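You operate a simulated robot arm through the tools that you are given. There is no shell and no other tool. Be economical: measure what you need, move in short steps, check, and stop when the job is done.

You are at the controls of a simulated two-armed robot. One attempt, no reset.

JOB
Take the plunger that says "13" from the low shelf of job 427 and leave it on the shelf under the mould bench. Shut the white-marked drawer. Open the grey drawer, take the blue sign from the drawer and leave it on the low shelf of job 205, then shut the drawer. Put the tall bottle from the ledge by section a on the ledge past section b. Pick up the yellow tag with one hand, pass it to the other hand and put it on the clear stretch of ledge between the stands. Fetch the glass chunk from the front of the green bench and set it on top of the black magnifier. Open the green lid. Do these in any order. Set down upright: blue sign, tall bottle, yellow tag.
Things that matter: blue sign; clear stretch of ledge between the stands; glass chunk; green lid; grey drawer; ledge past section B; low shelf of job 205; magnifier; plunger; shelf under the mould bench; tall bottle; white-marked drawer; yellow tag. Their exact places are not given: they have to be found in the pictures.

The check looks at the end state, three seconds after you hand in, the way a careful person would. Anything else that was tipped, shoved, dropped, spilled or broken makes it a failure. Lids that push on must go on centred and level and be pressed home; caps that screw on are set level and turned clockwise until they are tight.

ROBOT AND FRAMES
Two 7-joint arms with two-finger parallel grippers on one trunk, on a base that drives. Base frame: it is fixed to the floor where the robot stands at the start and does not move with it; the origin is under the middle of the robot, x ahead of it, y to its left, z up. Units: mm, degrees, N and s.
The left shoulder is at the start at [60, 189, 884], the right one opposite. With the tool pointing down near the work surface each hand reaches from about 100 to 560 mm from the robot's upright axis, wherever it stands, measured 20 degrees to its own side. Places, roughly: blue sign [-1500, 2500, 500]; clear stretch of ledge between the stands [-2700, 2400, 900]; glass chunk (5x4x3 cm) [-1400, -1100, 900]; green lid [1100, 4600, 700]; grey drawer [-1400, 2400, 600]; ledge past section B (80x22 cm) [-4020, 2380, 900]; low shelf of job 205 [600, -300, 400]; magnifier (6x6x5 cm) [-1100, -1100, 900]; plunger [500, 0, 500]; shelf under the mould bench [700, 1800, 300]; tall bottle [-2750, 2500, 1000]; white-marked drawer [400, 0, 600]; yellow tag [-3750, -1250, 1000]. Payload 3.43 kg a hand.
The TCP of each hand is the grasp point between the finger pads, 30 mm short of the fingertips. In the tool frame z runs along the fingers and y along their closing line. Largest opening 94 mm; finger width 28, thickness 10; the body of the gripper, 50 by 96 mm, starts 55 mm behind the TCP.
Orientation is that of the tool frame in the base frame, as [roll, pitch, yaw] about the fixed x, y, z axes, in that order (R = Rz(yaw) Ry(pitch) Rx(roll)). With the fingers straight down and closing along the base's y, the tool's x points along the base's -x, its y along +y and its z along -z.

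CONTROLS
- The arms move only by the tool apply_moves. It takes "left_increments", "right_increments" or both (then of equal length, played together; a hand with none holds still); each is one flat list of numbers, 7 for each row, row after row: the closure in counts, from 0 (fully open) to 255 (shut), then the shift along the tool's x, y, z in units of 500 mm (1.0 is 500 mm), then the turn, a rotation vector about the tool's x, y, z in units of 120 degrees (1.0 is 120 degrees). In form: [jaw, x, y, z, wx, wy, wz, jaw, x, y, z, wx, wy, wz, ...]. A call has 1 to 12 rows; each row is the pose to reach, as a shift and turn from the pose commanded when the call began, along the tool's axes at that moment. A call with a number of a shift or a turn outside -1 to 1 is refused whole. A row lasts 0.2 s, in which the tool goes at most 50 mm and 8.6 degrees; a call with a longer step from one row to the next is refused whole, and so is a gripper value outside its range. Where a pose cannot be reached the arm comes as near as it can. A force on the tool above 40 N (or 10 N above the force at the start of the call, whichever is more), or a blocked arm, ends the call early, and 0.2 s more pass. Each finger travels about 153 mm/s and halts on what it meets, pressing with about 23 N; the grip force reading is that of the motor and also rises with nothing between the fingers. The clock runs only during rows and for 0.2 s after the last one: add rows that repeat a pose to give the fingers time. It gives the time, the measured TCP pose, the force on the tool (base axes), the opening and the grip force at its end, in the units of the frame above (readings bear some noise), with the torque about the TCP (base axes, N m) and any sound that the robot's microphone picked up, and new pictures: "show" is both (left out), scene, wrist or none (wrist: the cameras of the hands that moved).
- Cameras (640 x 400 px; columns grow to the right, rows downward): "scene" is now at [13.7, -2.2, 1425.6]; the picture's right is [-0.03, -1.00, 0.00], its down [-0.82, 0.03, -0.57] and it looks along [0.57, -0.02, -0.82] (base axes); focal length 277 px, centre (320, 200). "left" rides on the left gripper at [76, -14, -103] in its tool frame; the picture's right is [0.18, 0.98, 0.00], its down [-0.75, 0.14, -0.64] and it looks along [-0.63, 0.12, 0.77] (tool axes); focal length 243 px, centre (320, 200). "right" rides on the right gripper at [76, 14, -102] in its tool frame; the picture's right is [-0.18, 0.98, 0.00], its down [-0.75, -0.14, -0.64] and it looks along [-0.63, -0.12, 0.77] (tool axes); focal length 243 px, centre (320, 200).
- move_column(by): slides the trunk up (or, below 0, down) by that many mm; the arms and the scene camera ride with it, the base frame stays. It gives what a move gives, with no picture.
- drive_base(legs): drives the robot by 1 to 6 legs, each [ahead, left, turn to the left] in mm, mm and degrees, along the robot's own axes; the way and the turn of a leg run together, so that a leg with both is an arc; at most 1500 mm and 180 degrees a leg. The arms and the cameras ride along, it lands a little off, and it stops where it bumps. It gives what a move gives, and a new picture of the scene camera.
- turn_head(pan, tilt): turns the head with the scene camera to pan (to the left, within 86 degrees either way) and tilt (down, from -29 to 69), counted from straight ahead of the robot. It gives what a move gives, and a new picture of the scene camera.
- measure_at(camera, pixels): for up to 12 pixels [column, row] of the newest picture of that camera ("zoom" is the newest enlarged one), the place [x, y, z] in the base frame of the surface seen there, good to about 3 mm. No time passes.
- enlarge(camera, box): a new picture of the part [left, top, right, bottom] of that camera's present view, enlarged. No time passes.
- sign_off(): hands the job in; it is judged then, once.

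Work in short steps. Measure before you move; look again where a grasp or a placing could have gone wrong, and mend it. You have 145 turns and 260 pictures in all, those below and enlarged ones among them. Open the grippers and draw the arms clear of the work before you hand the job in, unless the task says otherwise; then end with one line.

The tools are called after "Call:" as a command line: name --argument value ..., lists and objects as JSON in quotes. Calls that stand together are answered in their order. apply_moves: Moves the arms, as the interface text tells. Its arguments: {"type":"object","properties":{"left_increments":{"type":"array","items":{"type":"number"}},"right_increments":{"type":"array","items":{"type":"number"}},"show":{"type":"string","enum":["both","scene","wrist","none"]}},"required":[]} The other tools are called the same way: move_column (by) slides the trunk up or down; drive_base (legs) drives the base; turn_head (pan, tilt) turns the head that bears the scene camera; measure_at (camera, pixels) gives the place of the surface under pixels of a picture; enlarge (camera, box) takes an enlarged picture of a part of a camera's view; sign_off () hands the job in.

At the start:

```text
t: 0.0
left_position: [460.8, 195.4, 920.0]
left_orientation: [180.0, 0.0, 180.0]
left_force: [0.2, 0.5, -0.1]
left_ft_torque: [0.0, -0.01, 0.02]
left_width: 94.1
left_gripper_force: 0.1
right_position: [355.6, -210.0, 877.7]
right_orientation: [179.9, 0.0, 179.9]
right_force: [-0.8, -0.1, -0.9]
right_ft_torque: [-0.01, 0.0, 0.0]
right_width: 94.0
right_gripper_force: 0.0
trunk travel left (down, up): [-556.0, 434.0]
robot x, y, heading: [-1.6, -3.8, 0.2]
head pan, tilt: [-1.8, 55.3]
```

scene: 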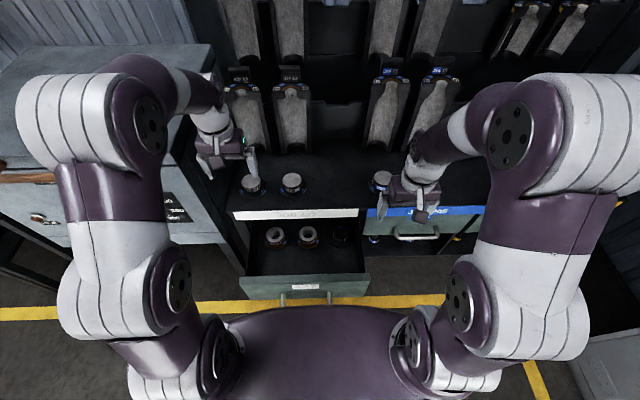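
right: 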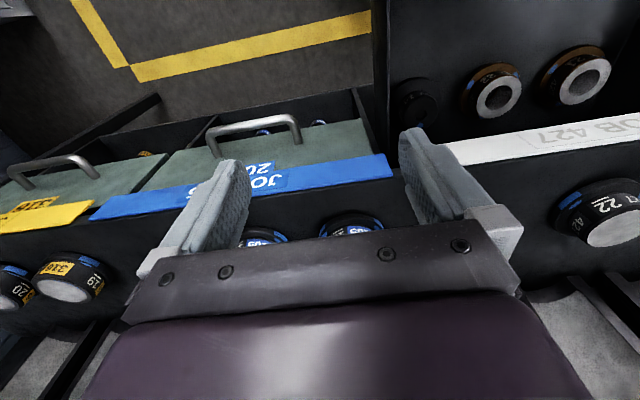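
left: 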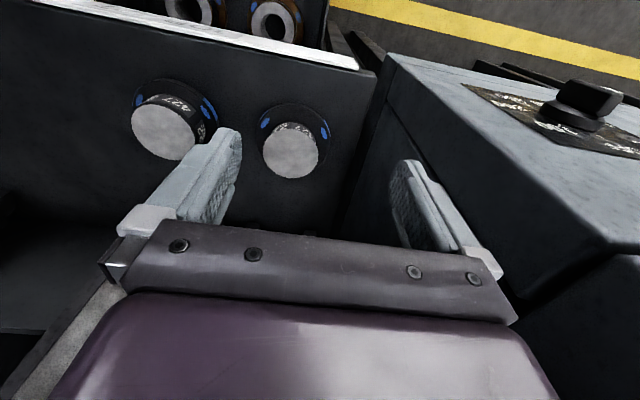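

The white-marked JOB 427 bay has an open drawer near (305,270), with round pieces on the shelf at (290,180) and in or under the drawer. I'll enlarge for detail.

Call:
enlarge --camera "scene" --box '[220, 150, 500, 325]'

Call:
measure_at --camera "scene" --pixels '[[295, 214], [274, 236], [307, 236], [305, 260], [305, 287], [252, 183], [292, 182], [425, 212], [415, 237], [260, 262], [345, 240], [312, 298]]'

```text
2.29 times, centred on (360, 238) of scene
```

zoom: 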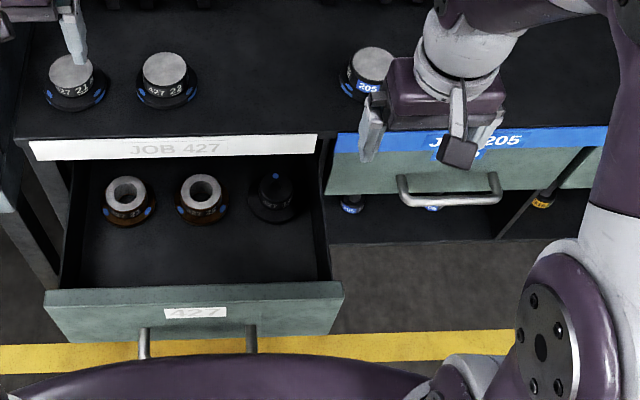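

```text
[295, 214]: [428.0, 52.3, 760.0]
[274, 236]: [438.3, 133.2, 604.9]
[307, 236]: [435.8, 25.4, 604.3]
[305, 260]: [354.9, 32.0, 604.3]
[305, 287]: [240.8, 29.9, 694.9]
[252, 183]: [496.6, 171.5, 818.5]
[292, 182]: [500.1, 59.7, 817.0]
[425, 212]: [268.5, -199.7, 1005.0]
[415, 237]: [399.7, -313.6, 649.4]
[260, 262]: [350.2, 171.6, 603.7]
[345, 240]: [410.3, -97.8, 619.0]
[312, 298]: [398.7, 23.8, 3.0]
```

The drawer floor is at z 604 and its front is at x 241. I'll back off so a forward-pointing finger can push it, and lower the trunk to see the low shelves.

Call:
drive_base --legs '[[-400, 0, 0]]'

Call:
turn_head --pan 0 --tilt 40

```text
t: 2.4
left_position: [70.2, 199.9, 920.5]
left_orientation: [180.0, -0.1, -179.5]
left_force: [-0.1, 0.1, 0.4]
left_ft_torque: [0.0, 0.01, 0.0]
left_width: 94.0
left_gripper_force: 0.1
right_position: [-31.6, -208.3, 877.4]
right_orientation: [180.0, -0.1, -179.4]
right_force: [-1.0, -0.3, -0.4]
right_ft_torque: [-0.01, 0.05, 0.03]
right_width: 94.1
right_gripper_force: 0.0
trunk travel left (down, up): [-556.0, 434.0]
robot x, y, heading: [-390.1, 0.2, 0.6]
head pan, tilt: [-1.8, 55.3]
```

scene: 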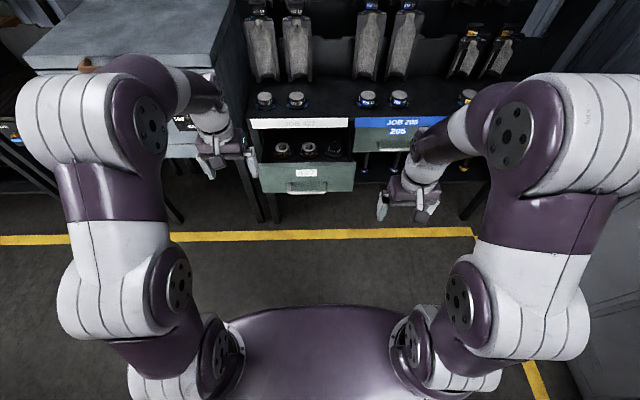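

```text
t: 3.2
left_position: [69.8, 198.8, 919.4]
left_orientation: [-179.9, 0.0, -179.5]
left_force: [0.0, -0.5, -0.6]
left_ft_torque: [0.02, 0.02, 0.0]
left_width: 94.2
left_gripper_force: 0.0
right_position: [-31.8, -208.3, 878.1]
right_orientation: [180.0, 0.0, -179.6]
right_force: [-0.4, 0.1, 0.3]
right_ft_torque: [-0.02, -0.03, 0.0]
right_width: 94.2
right_gripper_force: 0.0
trunk travel left (down, up): [-556.0, 434.0]
robot x, y, heading: [-384.3, -0.9, 0.5]
head pan, tilt: [0.0, 40.0]
```

scene: 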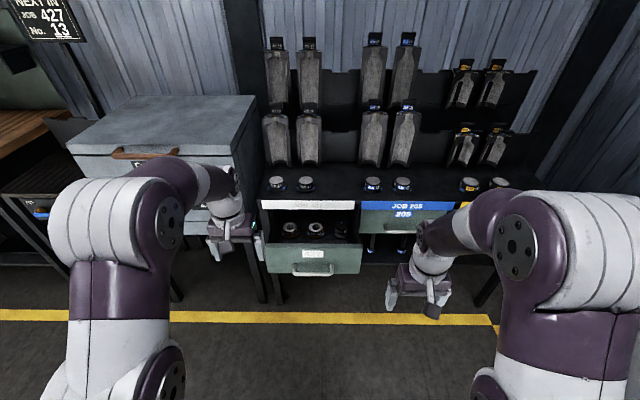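

I'll lower the trunk 300 and tip the left hand forward with its fingers shut.

Call:
move_column --by -300

Call:
apply_moves --left_increments '[255, 0.02, 0, 0, 0, -0.07, 0, 255, 0.04, 0, 0, 0, -0.14, 0, 255, 0.06, 0, 0, 0, -0.21, 0, 255, 0.08, 0, 0, 0, -0.28, 0, 255, 0.1, 0, 0, 0, -0.35, 0, 255, 0.12, 0, 0, 0, -0.42, 0, 255, 0.14, 0, 0, 0, -0.49, 0, 255, 0.16, 0, 0, 0, -0.56, 0, 255, 0.18, 0, 0, 0, -0.63, 0, 255, 0.2, 0, 0, 0, -0.7, 0, 255, 0.2, 0, 0, 0, -0.75, 0, 255, 0.2, 0, 0, 0, -0.75, 0]' --show "scene"

```text
t: 6.2
left_position: [69.6, 199.3, 620.0]
left_orientation: [-179.9, 0.0, -179.5]
left_force: [0.1, 0.4, -0.5]
left_ft_torque: [-0.01, 0.02, -0.01]
left_width: 94.0
left_gripper_force: 0.1
right_position: [-32.7, -208.9, 577.1]
right_orientation: [-179.9, 0.1, -179.5]
right_force: [0.3, 0.4, -0.3]
right_ft_torque: [0.02, -0.01, 0.02]
right_width: 93.7
right_gripper_force: 0.0
trunk travel left (down, up): [-256.0, 734.0]
robot x, y, heading: [-392.8, -0.4, 0.6]
head pan, tilt: [0.0, 40.0]
```

```text
t: 8.8
left_position: [-25.6, 198.6, 624.9]
left_orientation: [4.7, 89.1, 5.1]
left_force: [0.8, -0.3, 0.2]
left_ft_torque: [-0.03, 0.02, -0.01]
left_width: 0.2
left_gripper_force: 23.2
right_position: [-31.3, -207.8, 578.8]
right_orientation: [179.9, 0.1, -179.4]
right_force: [0.4, 0.1, 0.0]
right_ft_torque: [0.01, 0.02, 0.0]
right_width: 93.8
right_gripper_force: 0.1
trunk travel left (down, up): [-256.0, 734.0]
robot x, y, heading: [-388.5, -7.1, 0.6]
head pan, tilt: [0.0, 40.0]
```

scene: 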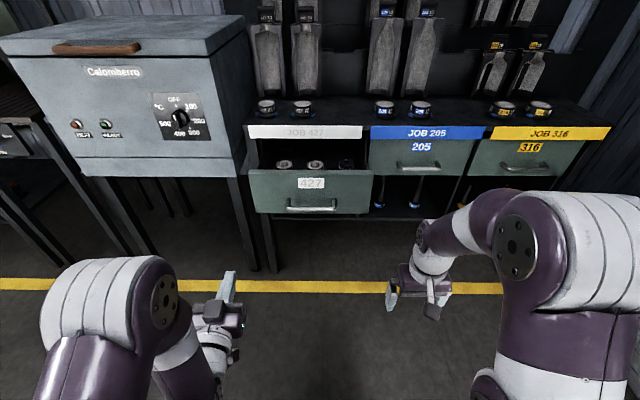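

The left hand now points forward. I'll measure the drawer face and handle before pushing.

Call:
measure_at --camera "scene" --pixels '[[311, 183], [311, 207], [311, 197], [290, 207], [250, 193], [371, 193], [420, 150], [418, 167], [310, 133], [300, 211], [395, 203], [440, 205]]'

Call:
enlarge --camera "scene" --box '[240, 90, 480, 240]'

```text
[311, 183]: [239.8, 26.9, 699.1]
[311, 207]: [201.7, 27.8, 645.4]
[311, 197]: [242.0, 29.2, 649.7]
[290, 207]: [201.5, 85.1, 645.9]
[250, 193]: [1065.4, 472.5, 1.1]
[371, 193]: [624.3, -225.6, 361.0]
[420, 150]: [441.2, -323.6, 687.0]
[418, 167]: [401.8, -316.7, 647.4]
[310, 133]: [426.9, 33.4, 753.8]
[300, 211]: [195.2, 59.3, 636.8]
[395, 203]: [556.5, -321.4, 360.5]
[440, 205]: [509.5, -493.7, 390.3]
```

```text
2.67 times, centred on (360, 165) of scene
```

zoom: 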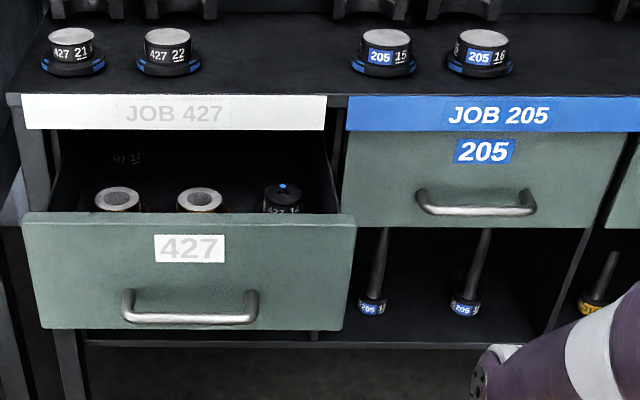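

The handle protrudes to x 200 and the face is at 241, with the closed face near 441. I'll line the closed fingertips up on the label above the handle at y 28, z 690.

Call:
apply_moves --left_increments '[255, -0.035, -0.085, 0, 0, 0, 0, 255, -0.07, -0.17, 0, 0, 0, 0, 255, -0.1, -0.255, 0, 0, 0, 0, 255, -0.13, -0.342, 0, 0, 0, 0, 255, -0.13, -0.342, 0.1, 0, 0, 0, 255, -0.13, -0.342, 0.2, 0, 0, 0, 255, -0.13, -0.342, 0.3, 0, 0, 0, 255, -0.13, -0.342, 0.4, 0, 0, 0, 255, -0.13, -0.342, 0.4, 0, 0, 0]' --show "scene"

```text
t: 10.8
left_position: [171.5, 29.4, 685.3]
left_orientation: [-49.1, 90.0, -48.8]
left_force: [0.2, -0.2, -1.4]
left_ft_torque: [0.0, 0.01, 0.02]
left_width: 0.0
left_gripper_force: 22.6
right_position: [-31.2, -207.6, 576.6]
right_orientation: [179.9, 0.0, -179.4]
right_force: [-0.1, 0.3, 0.1]
right_ft_torque: [-0.02, -0.03, -0.03]
right_width: 94.0
right_gripper_force: 0.1
trunk travel left (down, up): [-256.0, 734.0]
robot x, y, heading: [-389.1, -5.2, 0.6]
head pan, tilt: [0.0, 40.0]
```

scene: 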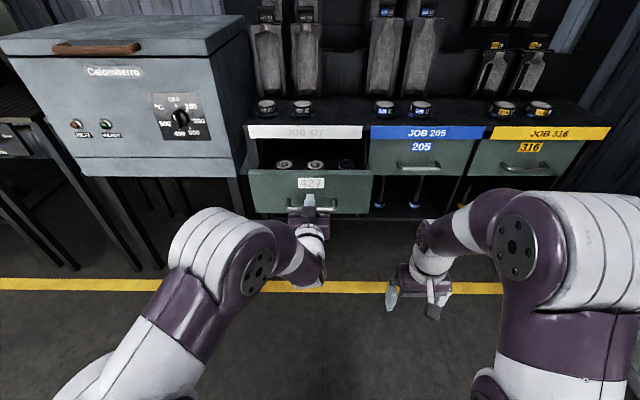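

I'm pushing forward in 20 mm rows. The force limit will stop the move at closure.

Call:
apply_moves --left_increments '[255, 0, 0, 0.04, 0, 0, 0, 255, 0, 0, 0.08, 0, 0, 0, 255, 0, 0, 0.1, 0, 0, 0, 255, 0, 0, 0.13, 0, 0, 0, 255, 0, 0, 0.17, 0, 0, 0, 255, 0, 0, 0.21, 0, 0, 0, 255, 0, 0, 0.25, 0, 0, 0, 255, 0, 0, 0.29, 0, 0, 0, 255, 0, 0, 0.33, 0, 0, 0, 255, 0, 0, 0.37, 0, 0, 0, 255, 0, 0, 0.41, 0, 0, 0, 255, 0, 0, 0.44, 0, 0, 0]' --show "scene"

```text
t: 13.4
left_position: [392.1, 32.3, 685.3]
left_orientation: [178.8, 89.9, 179.4]
left_force: [-0.1, 0.1, -0.1]
left_ft_torque: [0.02, -0.01, 0.01]
left_width: 0.0
left_gripper_force: 23.2
right_position: [-32.8, -209.2, 576.7]
right_orientation: [179.9, 0.0, -179.5]
right_force: [-0.2, -0.3, 0.6]
right_ft_torque: [0.01, -0.04, -0.05]
right_width: 94.0
right_gripper_force: 0.1
trunk travel left (down, up): [-256.0, 734.0]
robot x, y, heading: [-388.8, -2.5, 0.6]
head pan, tilt: [0.0, 40.0]
```

scene: 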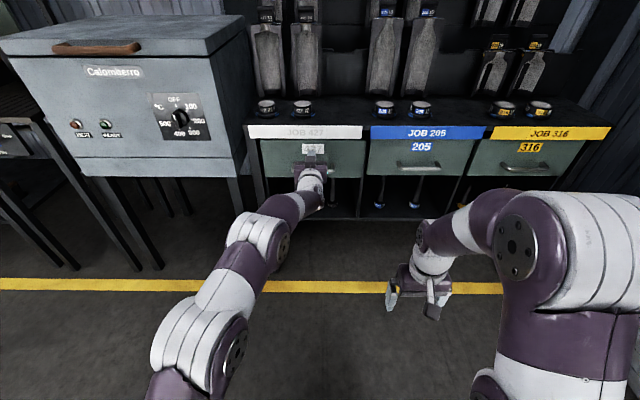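

The drawer is nearly shut, with the tip at x≈422. I'll push on to firm contact.

Call:
apply_moves --left_increments '[255, 0, 0, 0.015, 0, 0, 0, 255, 0, 0, 0.03, 0, 0, 0, 255, 0, 0, 0.045, 0, 0, 0, 255, 0, 0, 0.06, 0, 0, 0, 255, 0, 0, 0.07, 0, 0, 0]' --show "none"

Call:
apply_moves --left_increments '[255, 0, 0, -0.05, 0, 0, 0, 255, 0, 0, -0.15, 0, 0, 0, 255, 0, 0, -0.25, 0, 0, 0, 255, 0, 0, -0.35, 0, 0, 0, 255, 0, 0, -0.45, 0, 0, 0, 255, 0, 0.08, -0.5, 0, 0, 0, 255, 0, 0.16, -0.5, 0, 0, 0, 255, 0, 0.24, -0.5, 0, 0, 0, 255, 0, 0.32, -0.5, 0, 0, 0, 255, 0, 0.4, -0.5, 0, 0, 0]' --show "none"

Call:
move_column --by -240

Call:
turn_head --pan 0 --tilt 25

```text
t: 14.3
left_position: [411.5, 31.7, 686.6]
left_orientation: [146.1, 89.9, 146.7]
left_force: [-38.9, 4.5, 4.9]
left_ft_torque: [0.0, -0.32, -0.04]
left_width: 0.0
left_gripper_force: 23.0
right_position: [-34.8, -208.0, 579.8]
right_orientation: [179.9, 0.4, -179.4]
right_force: [0.6, -0.1, 0.6]
right_ft_torque: [-0.02, -0.01, 0.05]
right_width: 94.2
right_gripper_force: 0.1
trunk travel left (down, up): [-256.0, 734.0]
robot x, y, heading: [-391.3, -1.6, 0.7]
head pan, tilt: [0.0, 40.0]
stopped in row 4 (left hand): the force on the tool passed its limit at 60 N (the readings are from after the stop); the commanded pose is now the measured one
```

```text
t: 16.5
left_position: [161.2, 228.9, 685.9]
left_orientation: [173.9, 89.6, 174.5]
left_force: [-0.8, 0.5, 0.7]
left_ft_torque: [0.0, -0.02, -0.01]
left_width: 0.0
left_gripper_force: 22.9
right_position: [-33.6, -208.6, 577.3]
right_orientation: [180.0, 0.0, -179.4]
right_force: [-0.5, 0.0, -0.1]
right_ft_torque: [-0.04, -0.02, 0.0]
right_width: 93.9
right_gripper_force: 0.1
trunk travel left (down, up): [-256.0, 734.0]
robot x, y, heading: [-389.8, -4.3, 0.6]
head pan, tilt: [0.0, 40.0]
```

```text
t: 19.0
left_position: [162.1, 228.8, 444.4]
left_orientation: [173.2, 89.6, 173.7]
left_force: [0.2, 1.2, 0.2]
left_ft_torque: [0.01, -0.02, 0.01]
left_width: 0.0
left_gripper_force: 23.0
right_position: [-32.5, -208.7, 336.9]
right_orientation: [-179.9, 0.0, -179.4]
right_force: [0.0, 0.1, -0.5]
right_ft_torque: [-0.01, 0.01, 0.01]
right_width: 94.1
right_gripper_force: 0.1
trunk travel left (down, up): [-16.0, 974.0]
robot x, y, heading: [-392.6, 0.8, 0.5]
head pan, tilt: [0.0, 40.0]
```

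```text
t: 19.8
left_position: [161.2, 228.2, 445.8]
left_orientation: [173.4, 89.6, 173.9]
left_force: [0.5, -0.1, 0.1]
left_ft_torque: [-0.01, 0.01, -0.01]
left_width: 0.1
left_gripper_force: 23.4
right_position: [-32.7, -207.9, 336.7]
right_orientation: [179.9, 0.0, -179.4]
right_force: [0.5, -0.4, 0.4]
right_ft_torque: [-0.03, -0.02, 0.03]
right_width: 93.9
right_gripper_force: 0.1
trunk travel left (down, up): [-16.0, 974.0]
robot x, y, heading: [-388.5, -0.6, 0.5]
head pan, tilt: [0.0, 25.0]
```

scene: 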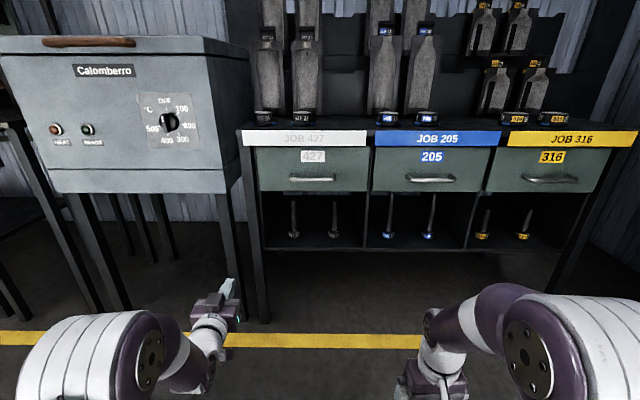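

The drawer looks shut. On the low shelf of 427 stand two plungers, with disc bases and rods, at (294,225) and (333,222); I'll zoom in to read them.

Call:
enlarge --camera "scene" --box '[250, 150, 450, 275]'

Call:
measure_at --camera "scene" --pixels '[[294, 235], [293, 215], [293, 203], [333, 235], [334, 218], [333, 205], [300, 246], [312, 177], [430, 178], [430, 158], [312, 162], [300, 190]]'

```text
3.20 times, centred on (350, 212) of scene
```

zoom: 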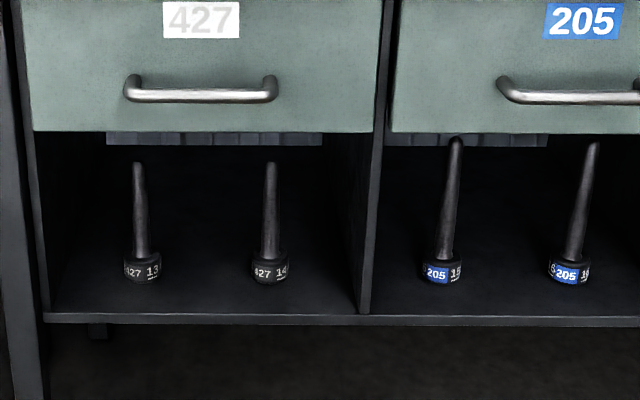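

```text
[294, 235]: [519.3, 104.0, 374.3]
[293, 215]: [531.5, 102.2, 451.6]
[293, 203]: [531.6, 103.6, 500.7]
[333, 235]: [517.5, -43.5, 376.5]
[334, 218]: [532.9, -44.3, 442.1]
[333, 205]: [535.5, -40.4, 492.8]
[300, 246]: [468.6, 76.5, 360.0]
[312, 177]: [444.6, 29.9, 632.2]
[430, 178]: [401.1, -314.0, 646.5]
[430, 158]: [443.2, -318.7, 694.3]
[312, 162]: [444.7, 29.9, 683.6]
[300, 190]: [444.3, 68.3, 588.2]
```

The "13" plunger is the left one: its rod is at (533,103), the top near z 510, the disc below z 392. I'll align the left hand at y 103, z 475 and drive 200 ahead.

Call:
apply_moves --left_increments '[125, -0.03, -0.09, 0, 0, 0, 0, 125, -0.06, -0.18, 0, 0, 0, 0, 125, -0.06, -0.252, 0, 0, 0, 0]' --show "none"

Call:
drive_base --legs '[[200, 0, 0]]'

```text
t: 20.6
left_position: [163.7, 103.1, 474.0]
left_orientation: [176.6, 89.6, 177.1]
left_force: [0.7, 0.8, 0.8]
left_ft_torque: [-0.03, 0.02, -0.01]
left_width: 48.0
left_gripper_force: 0.1
right_position: [-32.3, -207.7, 336.7]
right_orientation: [180.0, -0.1, -179.5]
right_force: [0.6, 0.0, 0.0]
right_ft_torque: [0.0, 0.02, 0.03]
right_width: 94.2
right_gripper_force: 0.0
trunk travel left (down, up): [-16.0, 974.0]
robot x, y, heading: [-388.5, -2.3, 0.6]
head pan, tilt: [0.0, 25.0]
```

```text
t: 22.2
left_position: [373.1, 110.3, 475.1]
left_orientation: [173.8, 89.6, 174.8]
left_force: [0.5, 0.4, -0.1]
left_ft_torque: [-0.01, -0.02, -0.02]
left_width: 47.9
left_gripper_force: 0.0
right_position: [180.7, -200.4, 337.0]
right_orientation: [-180.0, 0.0, -178.8]
right_force: [0.6, -0.5, 0.0]
right_ft_torque: [-0.02, 0.0, -0.03]
right_width: 93.9
right_gripper_force: 0.0
trunk travel left (down, up): [-16.0, 974.0]
robot x, y, heading: [-181.1, 1.3, 1.3]
head pan, tilt: [0.0, 25.0]
```

scene: 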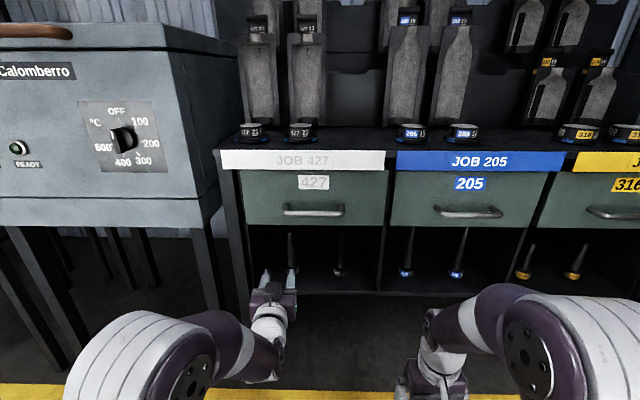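

I'm moving in 160 mm to bracket the rod, with a 10 mm shift right, then closing.

Call:
apply_moves --left_increments '[125, 0, -0.02, 0.06, 0, 0, 0, 125, 0, -0.02, 0.12, 0, 0, 0, 125, 0, -0.02, 0.18, 0, 0, 0, 125, 0, -0.02, 0.24, 0, 0, 0, 125, 0, -0.02, 0.3, 0, 0, 0, 125, 0, -0.02, 0.32, 0, 0, 0]' --show "wrist"

```text
t: 23.6
left_position: [533.4, 105.0, 474.3]
left_orientation: [173.0, 89.7, 174.2]
left_force: [-0.5, 0.2, -0.2]
left_ft_torque: [-0.04, 0.06, 0.0]
left_width: 47.7
left_gripper_force: 0.1
right_position: [180.4, -201.5, 337.2]
right_orientation: [-180.0, 0.0, -178.8]
right_force: [-0.3, 0.1, 0.5]
right_ft_torque: [0.02, 0.02, 0.01]
right_width: 94.2
right_gripper_force: 0.0
trunk travel left (down, up): [-16.0, 974.0]
robot x, y, heading: [-174.6, 0.8, 1.3]
head pan, tilt: [0.0, 25.0]
```

left: 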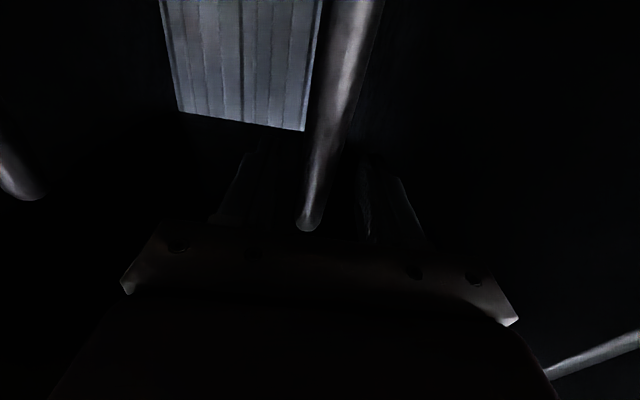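

The rod is between the fingers, so I'll close and lift slightly.

Call:
apply_moves --left_increments '[255, 0, 0, 0, 0, 0, 0, 255, 0, 0, 0, 0, 0, 0, 255, 0, 0, 0, 0, 0, 0, 255, -0.03, 0, 0, 0, 0, 0, 255, -0.06, 0, 0, 0, 0, 0]' --show "scene"

```text
t: 24.8
left_position: [533.8, 105.3, 502.8]
left_orientation: [172.6, 89.4, 173.8]
left_force: [-0.3, 0.3, -3.9]
left_ft_torque: [-0.02, 0.0, -0.02]
left_width: 16.5
left_gripper_force: 22.6
right_position: [181.5, -203.1, 336.5]
right_orientation: [-180.0, -0.1, -178.8]
right_force: [-0.3, -1.5, -0.4]
right_ft_torque: [-0.02, -0.03, -0.03]
right_width: 94.0
right_gripper_force: 0.0
trunk travel left (down, up): [-16.0, 974.0]
robot x, y, heading: [-177.8, 2.5, 1.3]
head pan, tilt: [0.0, 25.0]
```

scene: 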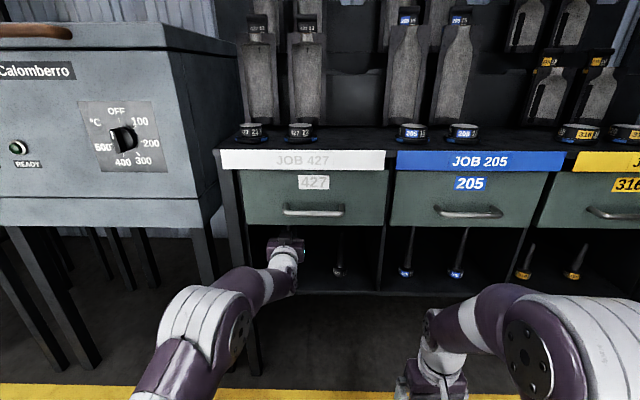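

The plunger is held (16.5 mm, about 4 N). I'll retract 200, then back off and look left.

Call:
apply_moves --left_increments '[255, 0, 0, -0.06, 0, 0, 0, 255, 0, 0, -0.12, 0, 0, 0, 255, 0, 0, -0.18, 0, 0, 0, 255, 0, 0, -0.24, 0, 0, 0, 255, 0, 0, -0.3, 0, 0, 0, 255, 0, 0, -0.36, 0, 0, 0, 255, 0, 0, -0.4, 0, 0, 0]' --show "none"

Call:
drive_base --legs '[[-300, 0, -1.3]]'

Call:
turn_head --pan 60 --tilt 15

```text
t: 26.4
left_position: [333.1, 100.1, 504.2]
left_orientation: [172.8, 89.4, 173.9]
left_force: [0.8, 0.8, -3.6]
left_ft_torque: [0.0, 0.02, 0.0]
left_width: 16.3
left_gripper_force: 23.1
right_position: [180.3, -200.7, 336.6]
right_orientation: [-180.0, -0.1, -178.8]
right_force: [1.1, -0.4, -0.7]
right_ft_torque: [0.01, -0.02, 0.01]
right_width: 94.1
right_gripper_force: 0.0
trunk travel left (down, up): [-16.0, 974.0]
robot x, y, heading: [-178.9, 0.3, 1.1]
head pan, tilt: [0.0, 25.0]
```

```text
t: 28.6
left_position: [37.9, 85.6, 504.2]
left_orientation: [173.0, 89.4, 172.7]
left_force: [0.1, 0.2, -3.9]
left_ft_torque: [0.0, 0.02, -0.04]
left_width: 16.4
left_gripper_force: 23.1
right_position: [-121.5, -213.3, 337.5]
right_orientation: [-179.9, 0.1, -180.0]
right_force: [-0.3, -0.6, 0.5]
right_ft_torque: [-0.02, 0.04, -0.04]
right_width: 94.1
right_gripper_force: 0.0
trunk travel left (down, up): [-16.0, 974.0]
robot x, y, heading: [-477.7, -2.2, 0.0]
head pan, tilt: [0.0, 25.0]
stopped in leg 1: the robot was blocked; the commanded pose is now the measured one
```

scene: 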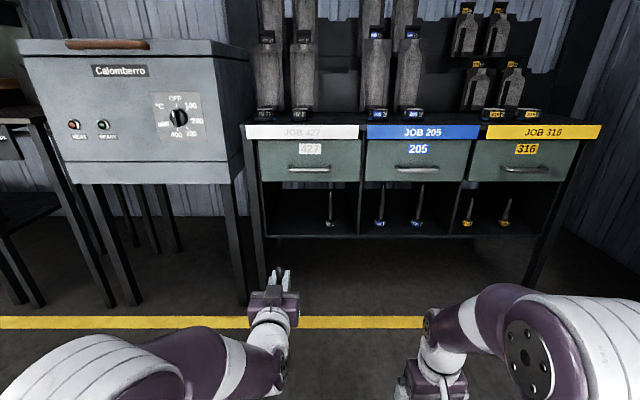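

```text
t: 29.9
left_position: [37.2, 86.0, 505.2]
left_orientation: [173.8, 89.5, 173.7]
left_force: [0.3, -0.2, -3.1]
left_ft_torque: [0.04, 0.0, 0.02]
left_width: 16.5
left_gripper_force: 23.2
right_position: [-122.3, -213.9, 338.1]
right_orientation: [180.0, 0.0, 179.9]
right_force: [0.8, -0.1, -0.5]
right_ft_torque: [-0.01, 0.0, -0.03]
right_width: 93.8
right_gripper_force: 0.1
trunk travel left (down, up): [-16.0, 974.0]
robot x, y, heading: [-475.6, -2.2, -0.4]
head pan, tilt: [60.0, 15.0]
```

scene: 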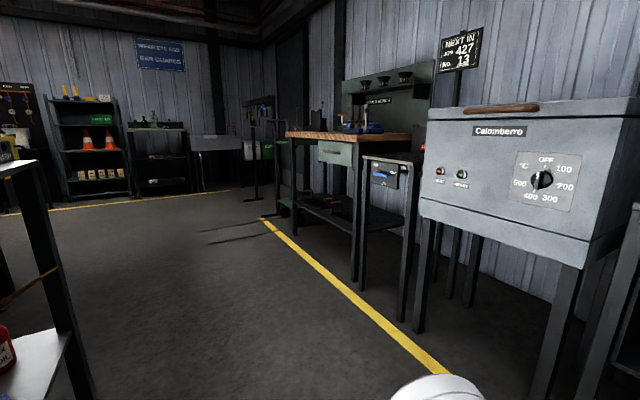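

The base was blocked at x≈-478, so something stands behind us. I'll look left-rear and measure clearances.

Call:
measure_at --camera "scene" --pixels '[[420, 205], [365, 160], [357, 270], [50, 340], [30, 160], [405, 310], [345, 215], [290, 180], [320, 140], [545, 390], [330, 200], [60, 250]]'

Call:
turn_head --pan 86 --tilt 25

```text
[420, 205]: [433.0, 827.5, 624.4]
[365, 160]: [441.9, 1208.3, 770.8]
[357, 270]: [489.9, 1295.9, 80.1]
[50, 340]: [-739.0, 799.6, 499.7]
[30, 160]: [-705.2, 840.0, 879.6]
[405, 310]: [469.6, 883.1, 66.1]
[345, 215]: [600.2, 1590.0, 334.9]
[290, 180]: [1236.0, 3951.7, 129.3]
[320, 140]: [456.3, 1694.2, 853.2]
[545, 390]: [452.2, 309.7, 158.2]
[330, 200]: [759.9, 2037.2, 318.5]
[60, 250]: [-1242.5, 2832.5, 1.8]
```

```text
t: 30.8
left_position: [36.9, 85.2, 505.6]
left_orientation: [173.9, 89.5, 173.5]
left_force: [0.4, -0.4, -2.9]
left_ft_torque: [0.01, 0.01, 0.03]
left_width: 16.4
left_gripper_force: 22.4
right_position: [-122.2, -213.3, 337.7]
right_orientation: [180.0, 0.0, 179.9]
right_force: [0.5, 0.0, 0.9]
right_ft_torque: [-0.02, -0.02, -0.02]
right_width: 94.0
right_gripper_force: 0.0
trunk travel left (down, up): [-16.0, 974.0]
robot x, y, heading: [-475.7, -1.1, -0.2]
head pan, tilt: [85.9, 25.0]
```

scene: 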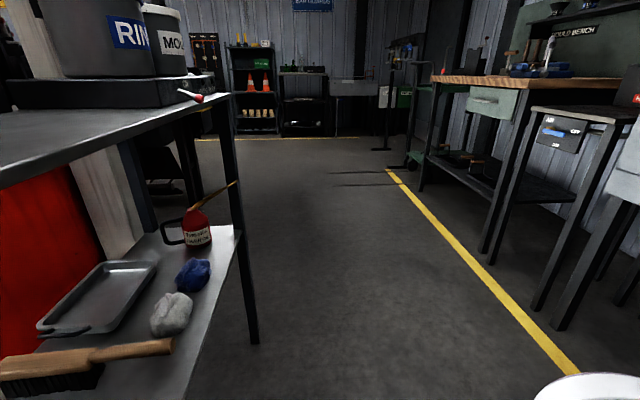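

The table behind has its front at x≈-705 and ends at y≈840. I'll move ahead 120 and strafe left to the mould bench.

Call:
drive_base --legs '[[130, 0, 0], [0, 1400, 0], [0, 250, 0]]'

Call:
turn_head --pan 0 --tilt 30

```text
t: 40.2
left_position: [194.5, 1746.9, 504.9]
left_orientation: [173.3, 89.6, 172.1]
left_force: [1.1, 0.1, -4.3]
left_ft_torque: [0.01, 0.06, -0.03]
left_width: 15.9
left_gripper_force: 23.1
right_position: [29.2, 1450.7, 337.5]
right_orientation: [-180.0, 0.0, 178.9]
right_force: [0.0, -0.3, 0.2]
right_ft_torque: [-0.01, 0.03, -0.01]
right_width: 93.9
right_gripper_force: 0.1
trunk travel left (down, up): [-16.0, 974.0]
robot x, y, heading: [-324.2, 1669.9, -1.1]
head pan, tilt: [85.9, 25.0]
```

scene: 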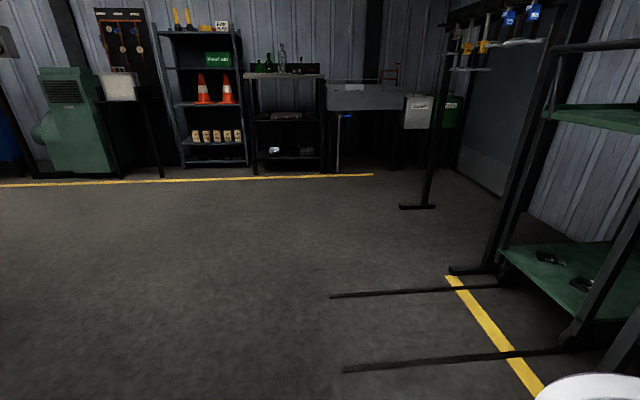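

```text
t: 41.8
left_position: [193.6, 1746.6, 503.6]
left_orientation: [173.4, 89.5, 172.4]
left_force: [-0.4, -0.3, -3.3]
left_ft_torque: [-0.01, 0.01, 0.0]
left_width: 15.9
left_gripper_force: 23.1
right_position: [28.7, 1451.3, 338.1]
right_orientation: [180.0, 0.1, 178.8]
right_force: [-0.4, 0.6, 0.3]
right_ft_torque: [0.04, -0.01, -0.06]
right_width: 94.0
right_gripper_force: 0.1
trunk travel left (down, up): [-16.0, 974.0]
robot x, y, heading: [-322.0, 1666.9, -1.1]
head pan, tilt: [0.0, 30.0]
```

scene: 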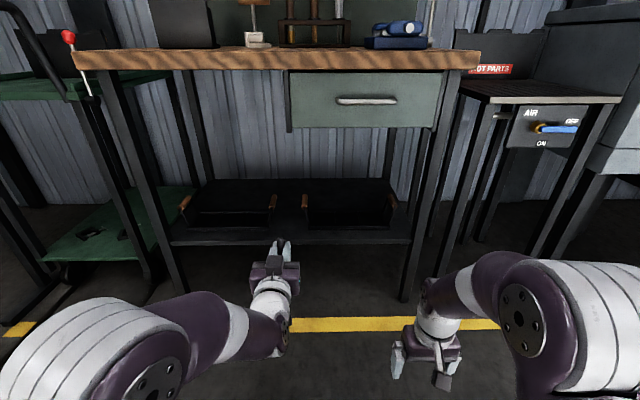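

The under-bench shelf holds two dark trays. I'll zoom in and measure its free areas.

Call:
enlarge --camera "scene" --box '[160, 160, 432, 330]'

Call:
measure_at --camera "scene" --pixels '[[200, 236], [290, 236], [288, 215], [388, 236], [400, 225], [350, 236], [230, 222], [230, 205], [180, 230], [403, 212], [300, 242], [350, 225]]'

```text
2.35 times, centred on (296, 245) of scene
```

zoom: 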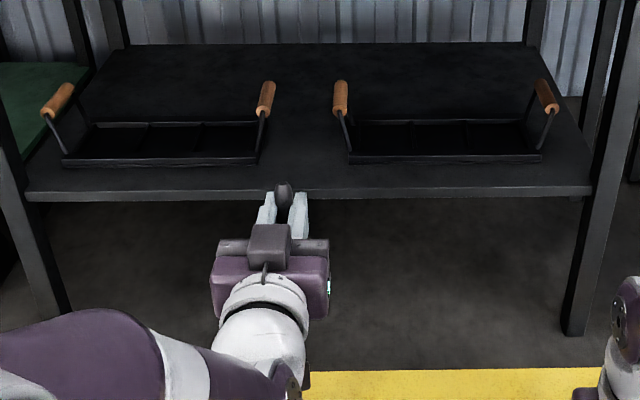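

```text
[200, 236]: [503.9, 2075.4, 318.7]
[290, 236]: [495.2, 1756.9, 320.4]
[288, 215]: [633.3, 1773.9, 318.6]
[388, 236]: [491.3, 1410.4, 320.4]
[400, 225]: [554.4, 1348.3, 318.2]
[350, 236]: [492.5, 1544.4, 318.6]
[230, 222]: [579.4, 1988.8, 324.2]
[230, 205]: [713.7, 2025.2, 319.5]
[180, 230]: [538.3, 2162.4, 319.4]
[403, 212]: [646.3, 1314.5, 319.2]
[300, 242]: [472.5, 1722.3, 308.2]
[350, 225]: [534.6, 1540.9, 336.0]
```

The shelf surface is z 319, with a gap between the trays around y 1755 at x≈550. I'll drive ahead 150 and then extend.

Call:
drive_base --legs '[[150, 0, 1]]'

```text
t: 43.1
left_position: [341.0, 1757.2, 504.8]
left_orientation: [173.7, 89.5, 173.8]
left_force: [0.7, -0.8, -3.7]
left_ft_torque: [0.01, 0.04, 0.01]
left_width: 16.1
left_gripper_force: 23.2
right_position: [183.7, 1457.0, 337.7]
right_orientation: [-179.9, -0.1, -179.9]
right_force: [-0.2, 0.0, -0.4]
right_ft_torque: [0.03, 0.01, -0.02]
right_width: 94.2
right_gripper_force: 0.0
trunk travel left (down, up): [-16.0, 974.0]
robot x, y, heading: [-170.5, 1664.6, 0.3]
head pan, tilt: [0.0, 30.0]
```

scene: 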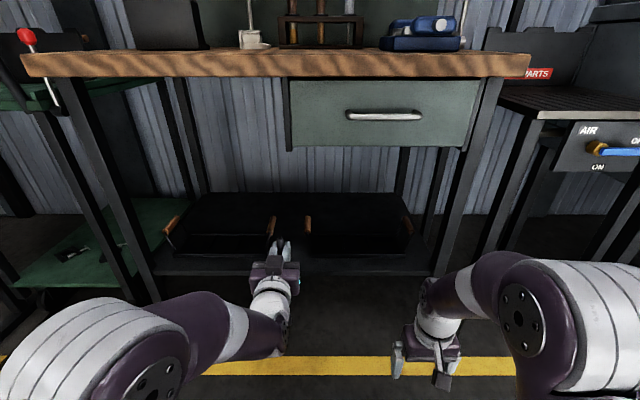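

I'm extending 205 mm forward and lowering 55 mm.

Call:
apply_moves --left_increments '[255, 0, 0, 0.07, 0, 0, 0, 255, 0, 0, 0.14, 0, 0, 0, 255, 0, 0, 0.21, 0, 0, 0, 255, 0, 0, 0.28, 0, 0, 0, 255, 0, 0, 0.35, 0, 0, 0, 255, 0, 0, 0.41, 0, 0, 0, 255, 0.04, 0, 0.41, 0, 0, 0, 255, 0.08, 0, 0.41, 0, 0, 0, 255, 0.11, 0, 0.41, 0, 0, 0, 255, 0.11, 0, 0.41, 0, 0, 0]' --show "both"

```text
t: 45.3
left_position: [545.8, 1754.8, 446.6]
left_orientation: [172.8, 89.5, 172.7]
left_force: [-0.1, 0.2, -3.3]
left_ft_torque: [-0.01, -0.01, -0.02]
left_width: 15.9
left_gripper_force: 22.8
right_position: [182.6, 1457.1, 336.1]
right_orientation: [-180.0, 0.0, 180.0]
right_force: [0.9, 1.1, -0.3]
right_ft_torque: [0.02, -0.02, 0.02]
right_width: 94.1
right_gripper_force: 0.0
trunk travel left (down, up): [-16.0, 974.0]
robot x, y, heading: [-173.0, 1668.8, 0.1]
head pan, tilt: [0.0, 30.0]
```

scene: 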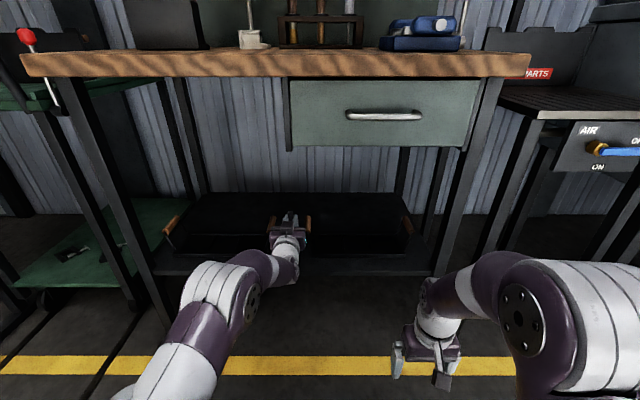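
left: 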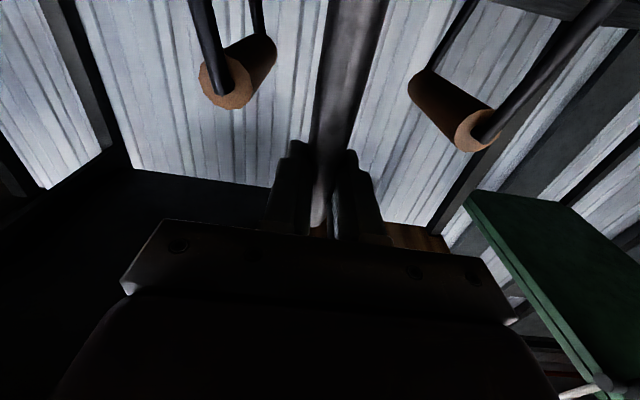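

The hand is between the tray handles. I'll lower gently the last 12 mm and check the force.

Call:
apply_moves --left_increments '[255, 0.012, 0, 0, 0, 0, 0, 255, 0.02, 0, 0, 0, 0, 0, 255, 0.024, 0, 0, 0, 0, 0, 255, 0.024, 0, 0, 0, 0, 0]' --show "none"

```text
t: 46.3
left_position: [546.9, 1757.8, 435.0]
left_orientation: [175.2, 89.4, 175.2]
left_force: [-0.2, 0.0, -3.4]
left_ft_torque: [-0.01, 0.02, 0.0]
left_width: 16.0
left_gripper_force: 22.7
right_position: [182.8, 1456.5, 337.4]
right_orientation: [-180.0, 0.1, -179.9]
right_force: [0.7, 0.3, 0.1]
right_ft_torque: [0.02, 0.02, 0.0]
right_width: 93.8
right_gripper_force: 0.1
trunk travel left (down, up): [-16.0, 974.0]
robot x, y, heading: [-172.0, 1669.0, 0.4]
head pan, tilt: [0.0, 30.0]
```

There's no contact yet, so I'll lower in 1.5 mm steps and watch for the weight to come off.

Call:
apply_moves --left_increments '[255, 0.004, 0, 0, 0, 0, 0, 255, 0.008, 0, 0, 0, 0, 0, 255, 0.008, 0, 0, 0, 0, 0]' --show "none"

```text
t: 47.1
left_position: [547.3, 1756.9, 435.4]
left_orientation: [167.4, 89.8, 167.5]
left_force: [-0.5, -1.2, 9.2]
left_ft_torque: [0.1, -0.19, 0.02]
left_width: 15.8
left_gripper_force: 22.7
right_position: [183.6, 1456.1, 336.9]
right_orientation: [-180.0, 0.2, -179.8]
right_force: [-0.4, 0.4, 0.5]
right_ft_torque: [-0.01, 0.02, 0.03]
right_width: 94.0
right_gripper_force: 0.1
trunk travel left (down, up): [-16.0, 974.0]
robot x, y, heading: [-170.2, 1667.3, -0.0]
head pan, tilt: [0.0, 30.0]
```

Contact reads +9 N. I'll open modestly and retract straight back.

Call:
apply_moves --left_increments '[150, 0, 0, 0, 0, 0, 0, 150, 0, 0, 0, 0, 0, 0, 150, 0, 0, -0.04, 0, 0, 0, 150, 0, 0, -0.1, 0, 0, 0, 150, 0, 0, -0.18, 0, 0, 0, 150, 0, 0, -0.26, 0, 0, 0, 150, 0, 0, -0.34, 0, 0, 0, 150, 0, 0, -0.42, 0, 0, 0, 150, 0, 0, -0.5, 0, 0, 0]' --show "scene"

Call:
enlarge --camera "scene" --box '[160, 150, 432, 320]'

```text
t: 49.1
left_position: [296.3, 1758.1, 437.2]
left_orientation: [170.5, 89.4, 170.4]
left_force: [0.4, 0.2, 0.3]
left_ft_torque: [-0.01, -0.01, -0.02]
left_width: 38.7
left_gripper_force: 0.1
right_position: [183.0, 1456.2, 336.9]
right_orientation: [-179.9, 0.0, -179.9]
right_force: [0.6, 0.8, 0.4]
right_ft_torque: [0.01, 0.02, 0.02]
right_width: 94.1
right_gripper_force: 0.1
trunk travel left (down, up): [-16.0, 974.0]
robot x, y, heading: [-172.7, 1666.3, 0.2]
head pan, tilt: [0.0, 30.0]
```

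scene: 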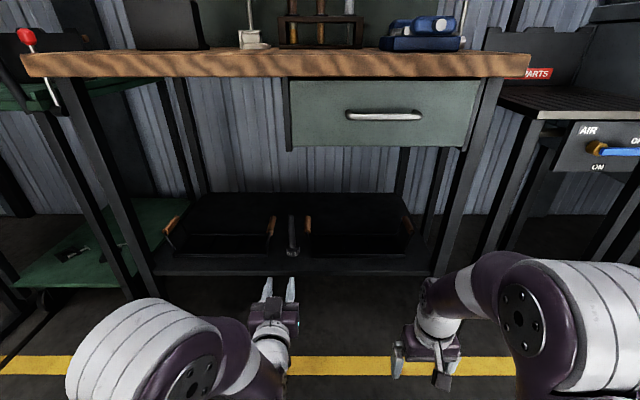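

```text
2.35 times, centred on (296, 235) of scene
```

zoom: 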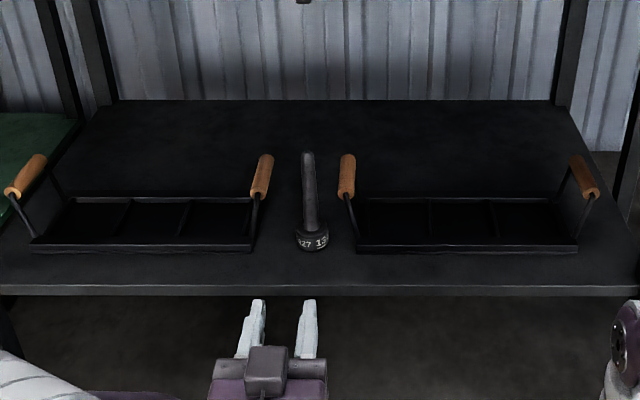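

The plunger stands upright on the shelf. Next is the green lid around (1100,4600): I'll back off, raise the trunk, and look left.

Call:
drive_base --legs '[[-300, 0, 0], [0, 600, 0]]'

Call:
move_column --by 540

Call:
turn_head --pan 65 --tilt 20

```text
t: 54.2
left_position: [-16.9, 2355.4, 436.3]
left_orientation: [172.7, 89.5, 173.7]
left_force: [-0.1, 0.2, -0.3]
left_ft_torque: [-0.01, 0.0, 0.02]
left_width: 38.5
left_gripper_force: 0.0
right_position: [-126.1, 2054.8, 338.6]
right_orientation: [-180.0, 0.0, -179.0]
right_force: [0.1, -1.1, -0.8]
right_ft_torque: [-0.02, -0.05, -0.01]
right_width: 94.0
right_gripper_force: 0.1
trunk travel left (down, up): [-16.0, 974.0]
robot x, y, heading: [-482.9, 2260.0, 0.9]
head pan, tilt: [0.0, 30.0]
```

scene: 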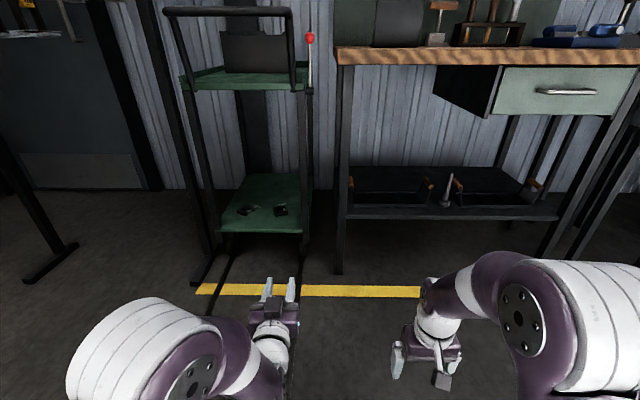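

```text
refused: 540 is not a number from -400 to 400
```

```text
t: 55.5
left_position: [-17.1, 2356.6, 437.2]
left_orientation: [172.7, 89.5, 173.7]
left_force: [-0.5, 0.0, -0.4]
left_ft_torque: [-0.02, -0.01, 0.03]
left_width: 38.6
left_gripper_force: 0.0
right_position: [-126.2, 2054.6, 337.2]
right_orientation: [-180.0, 0.1, -179.1]
right_force: [-0.1, 0.2, 0.2]
right_ft_torque: [0.01, -0.03, 0.02]
right_width: 93.9
right_gripper_force: 0.1
trunk travel left (down, up): [-16.0, 974.0]
robot x, y, heading: [-484.9, 2258.9, 1.0]
head pan, tilt: [65.0, 20.0]
```

scene: 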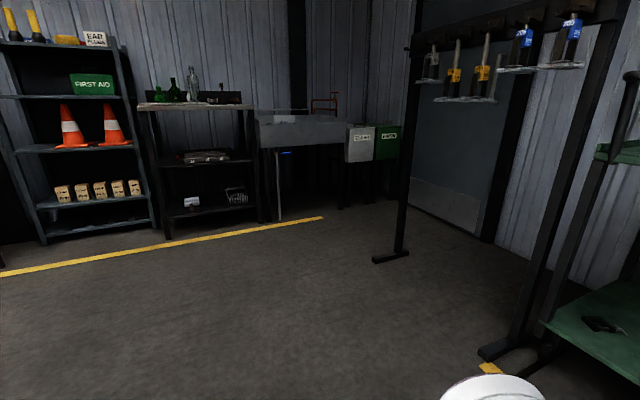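

The grey and green bins are at (361,143) and (387,143). I'll measure them, the rack feet and the pillar.

Call:
measure_at --camera "scene" --pixels '[[361, 127], [361, 150], [387, 127], [387, 150], [376, 261], [405, 252], [482, 352], [300, 130], [255, 215], [340, 205], [405, 150], [280, 215]]'

Call:
enlarge --camera "scene" --box '[240, 80, 440, 205]'

Call:
move_column --by 400

```text
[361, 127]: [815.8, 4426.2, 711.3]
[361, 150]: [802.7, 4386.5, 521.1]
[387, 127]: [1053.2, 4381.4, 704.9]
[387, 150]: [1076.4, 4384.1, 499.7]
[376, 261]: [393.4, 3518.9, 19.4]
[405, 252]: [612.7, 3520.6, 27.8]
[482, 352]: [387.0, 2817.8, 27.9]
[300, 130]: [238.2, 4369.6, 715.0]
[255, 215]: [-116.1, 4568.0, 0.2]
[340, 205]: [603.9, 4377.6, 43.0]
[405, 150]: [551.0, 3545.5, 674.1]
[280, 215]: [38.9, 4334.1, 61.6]
```

```text
3.20 times, centred on (340, 142) of scene
```

zoom: 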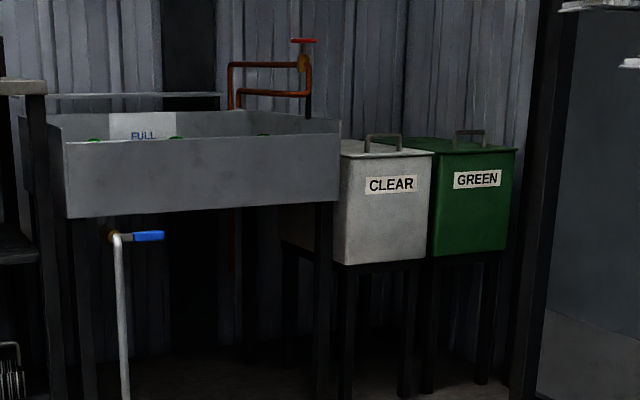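

```text
t: 59.4
left_position: [-16.3, 2357.2, 836.4]
left_orientation: [172.8, 89.5, 173.7]
left_force: [-0.3, 0.1, 0.1]
left_ft_torque: [-0.01, -0.01, 0.01]
left_width: 38.7
left_gripper_force: 0.0
right_position: [-127.5, 2054.4, 737.0]
right_orientation: [-180.0, 0.0, -179.0]
right_force: [0.7, 0.4, 0.5]
right_ft_torque: [-0.03, 0.0, 0.01]
right_width: 94.0
right_gripper_force: 0.0
trunk travel left (down, up): [-416.0, 574.0]
robot x, y, heading: [-482.1, 2259.1, 1.1]
head pan, tilt: [65.0, 20.0]
```

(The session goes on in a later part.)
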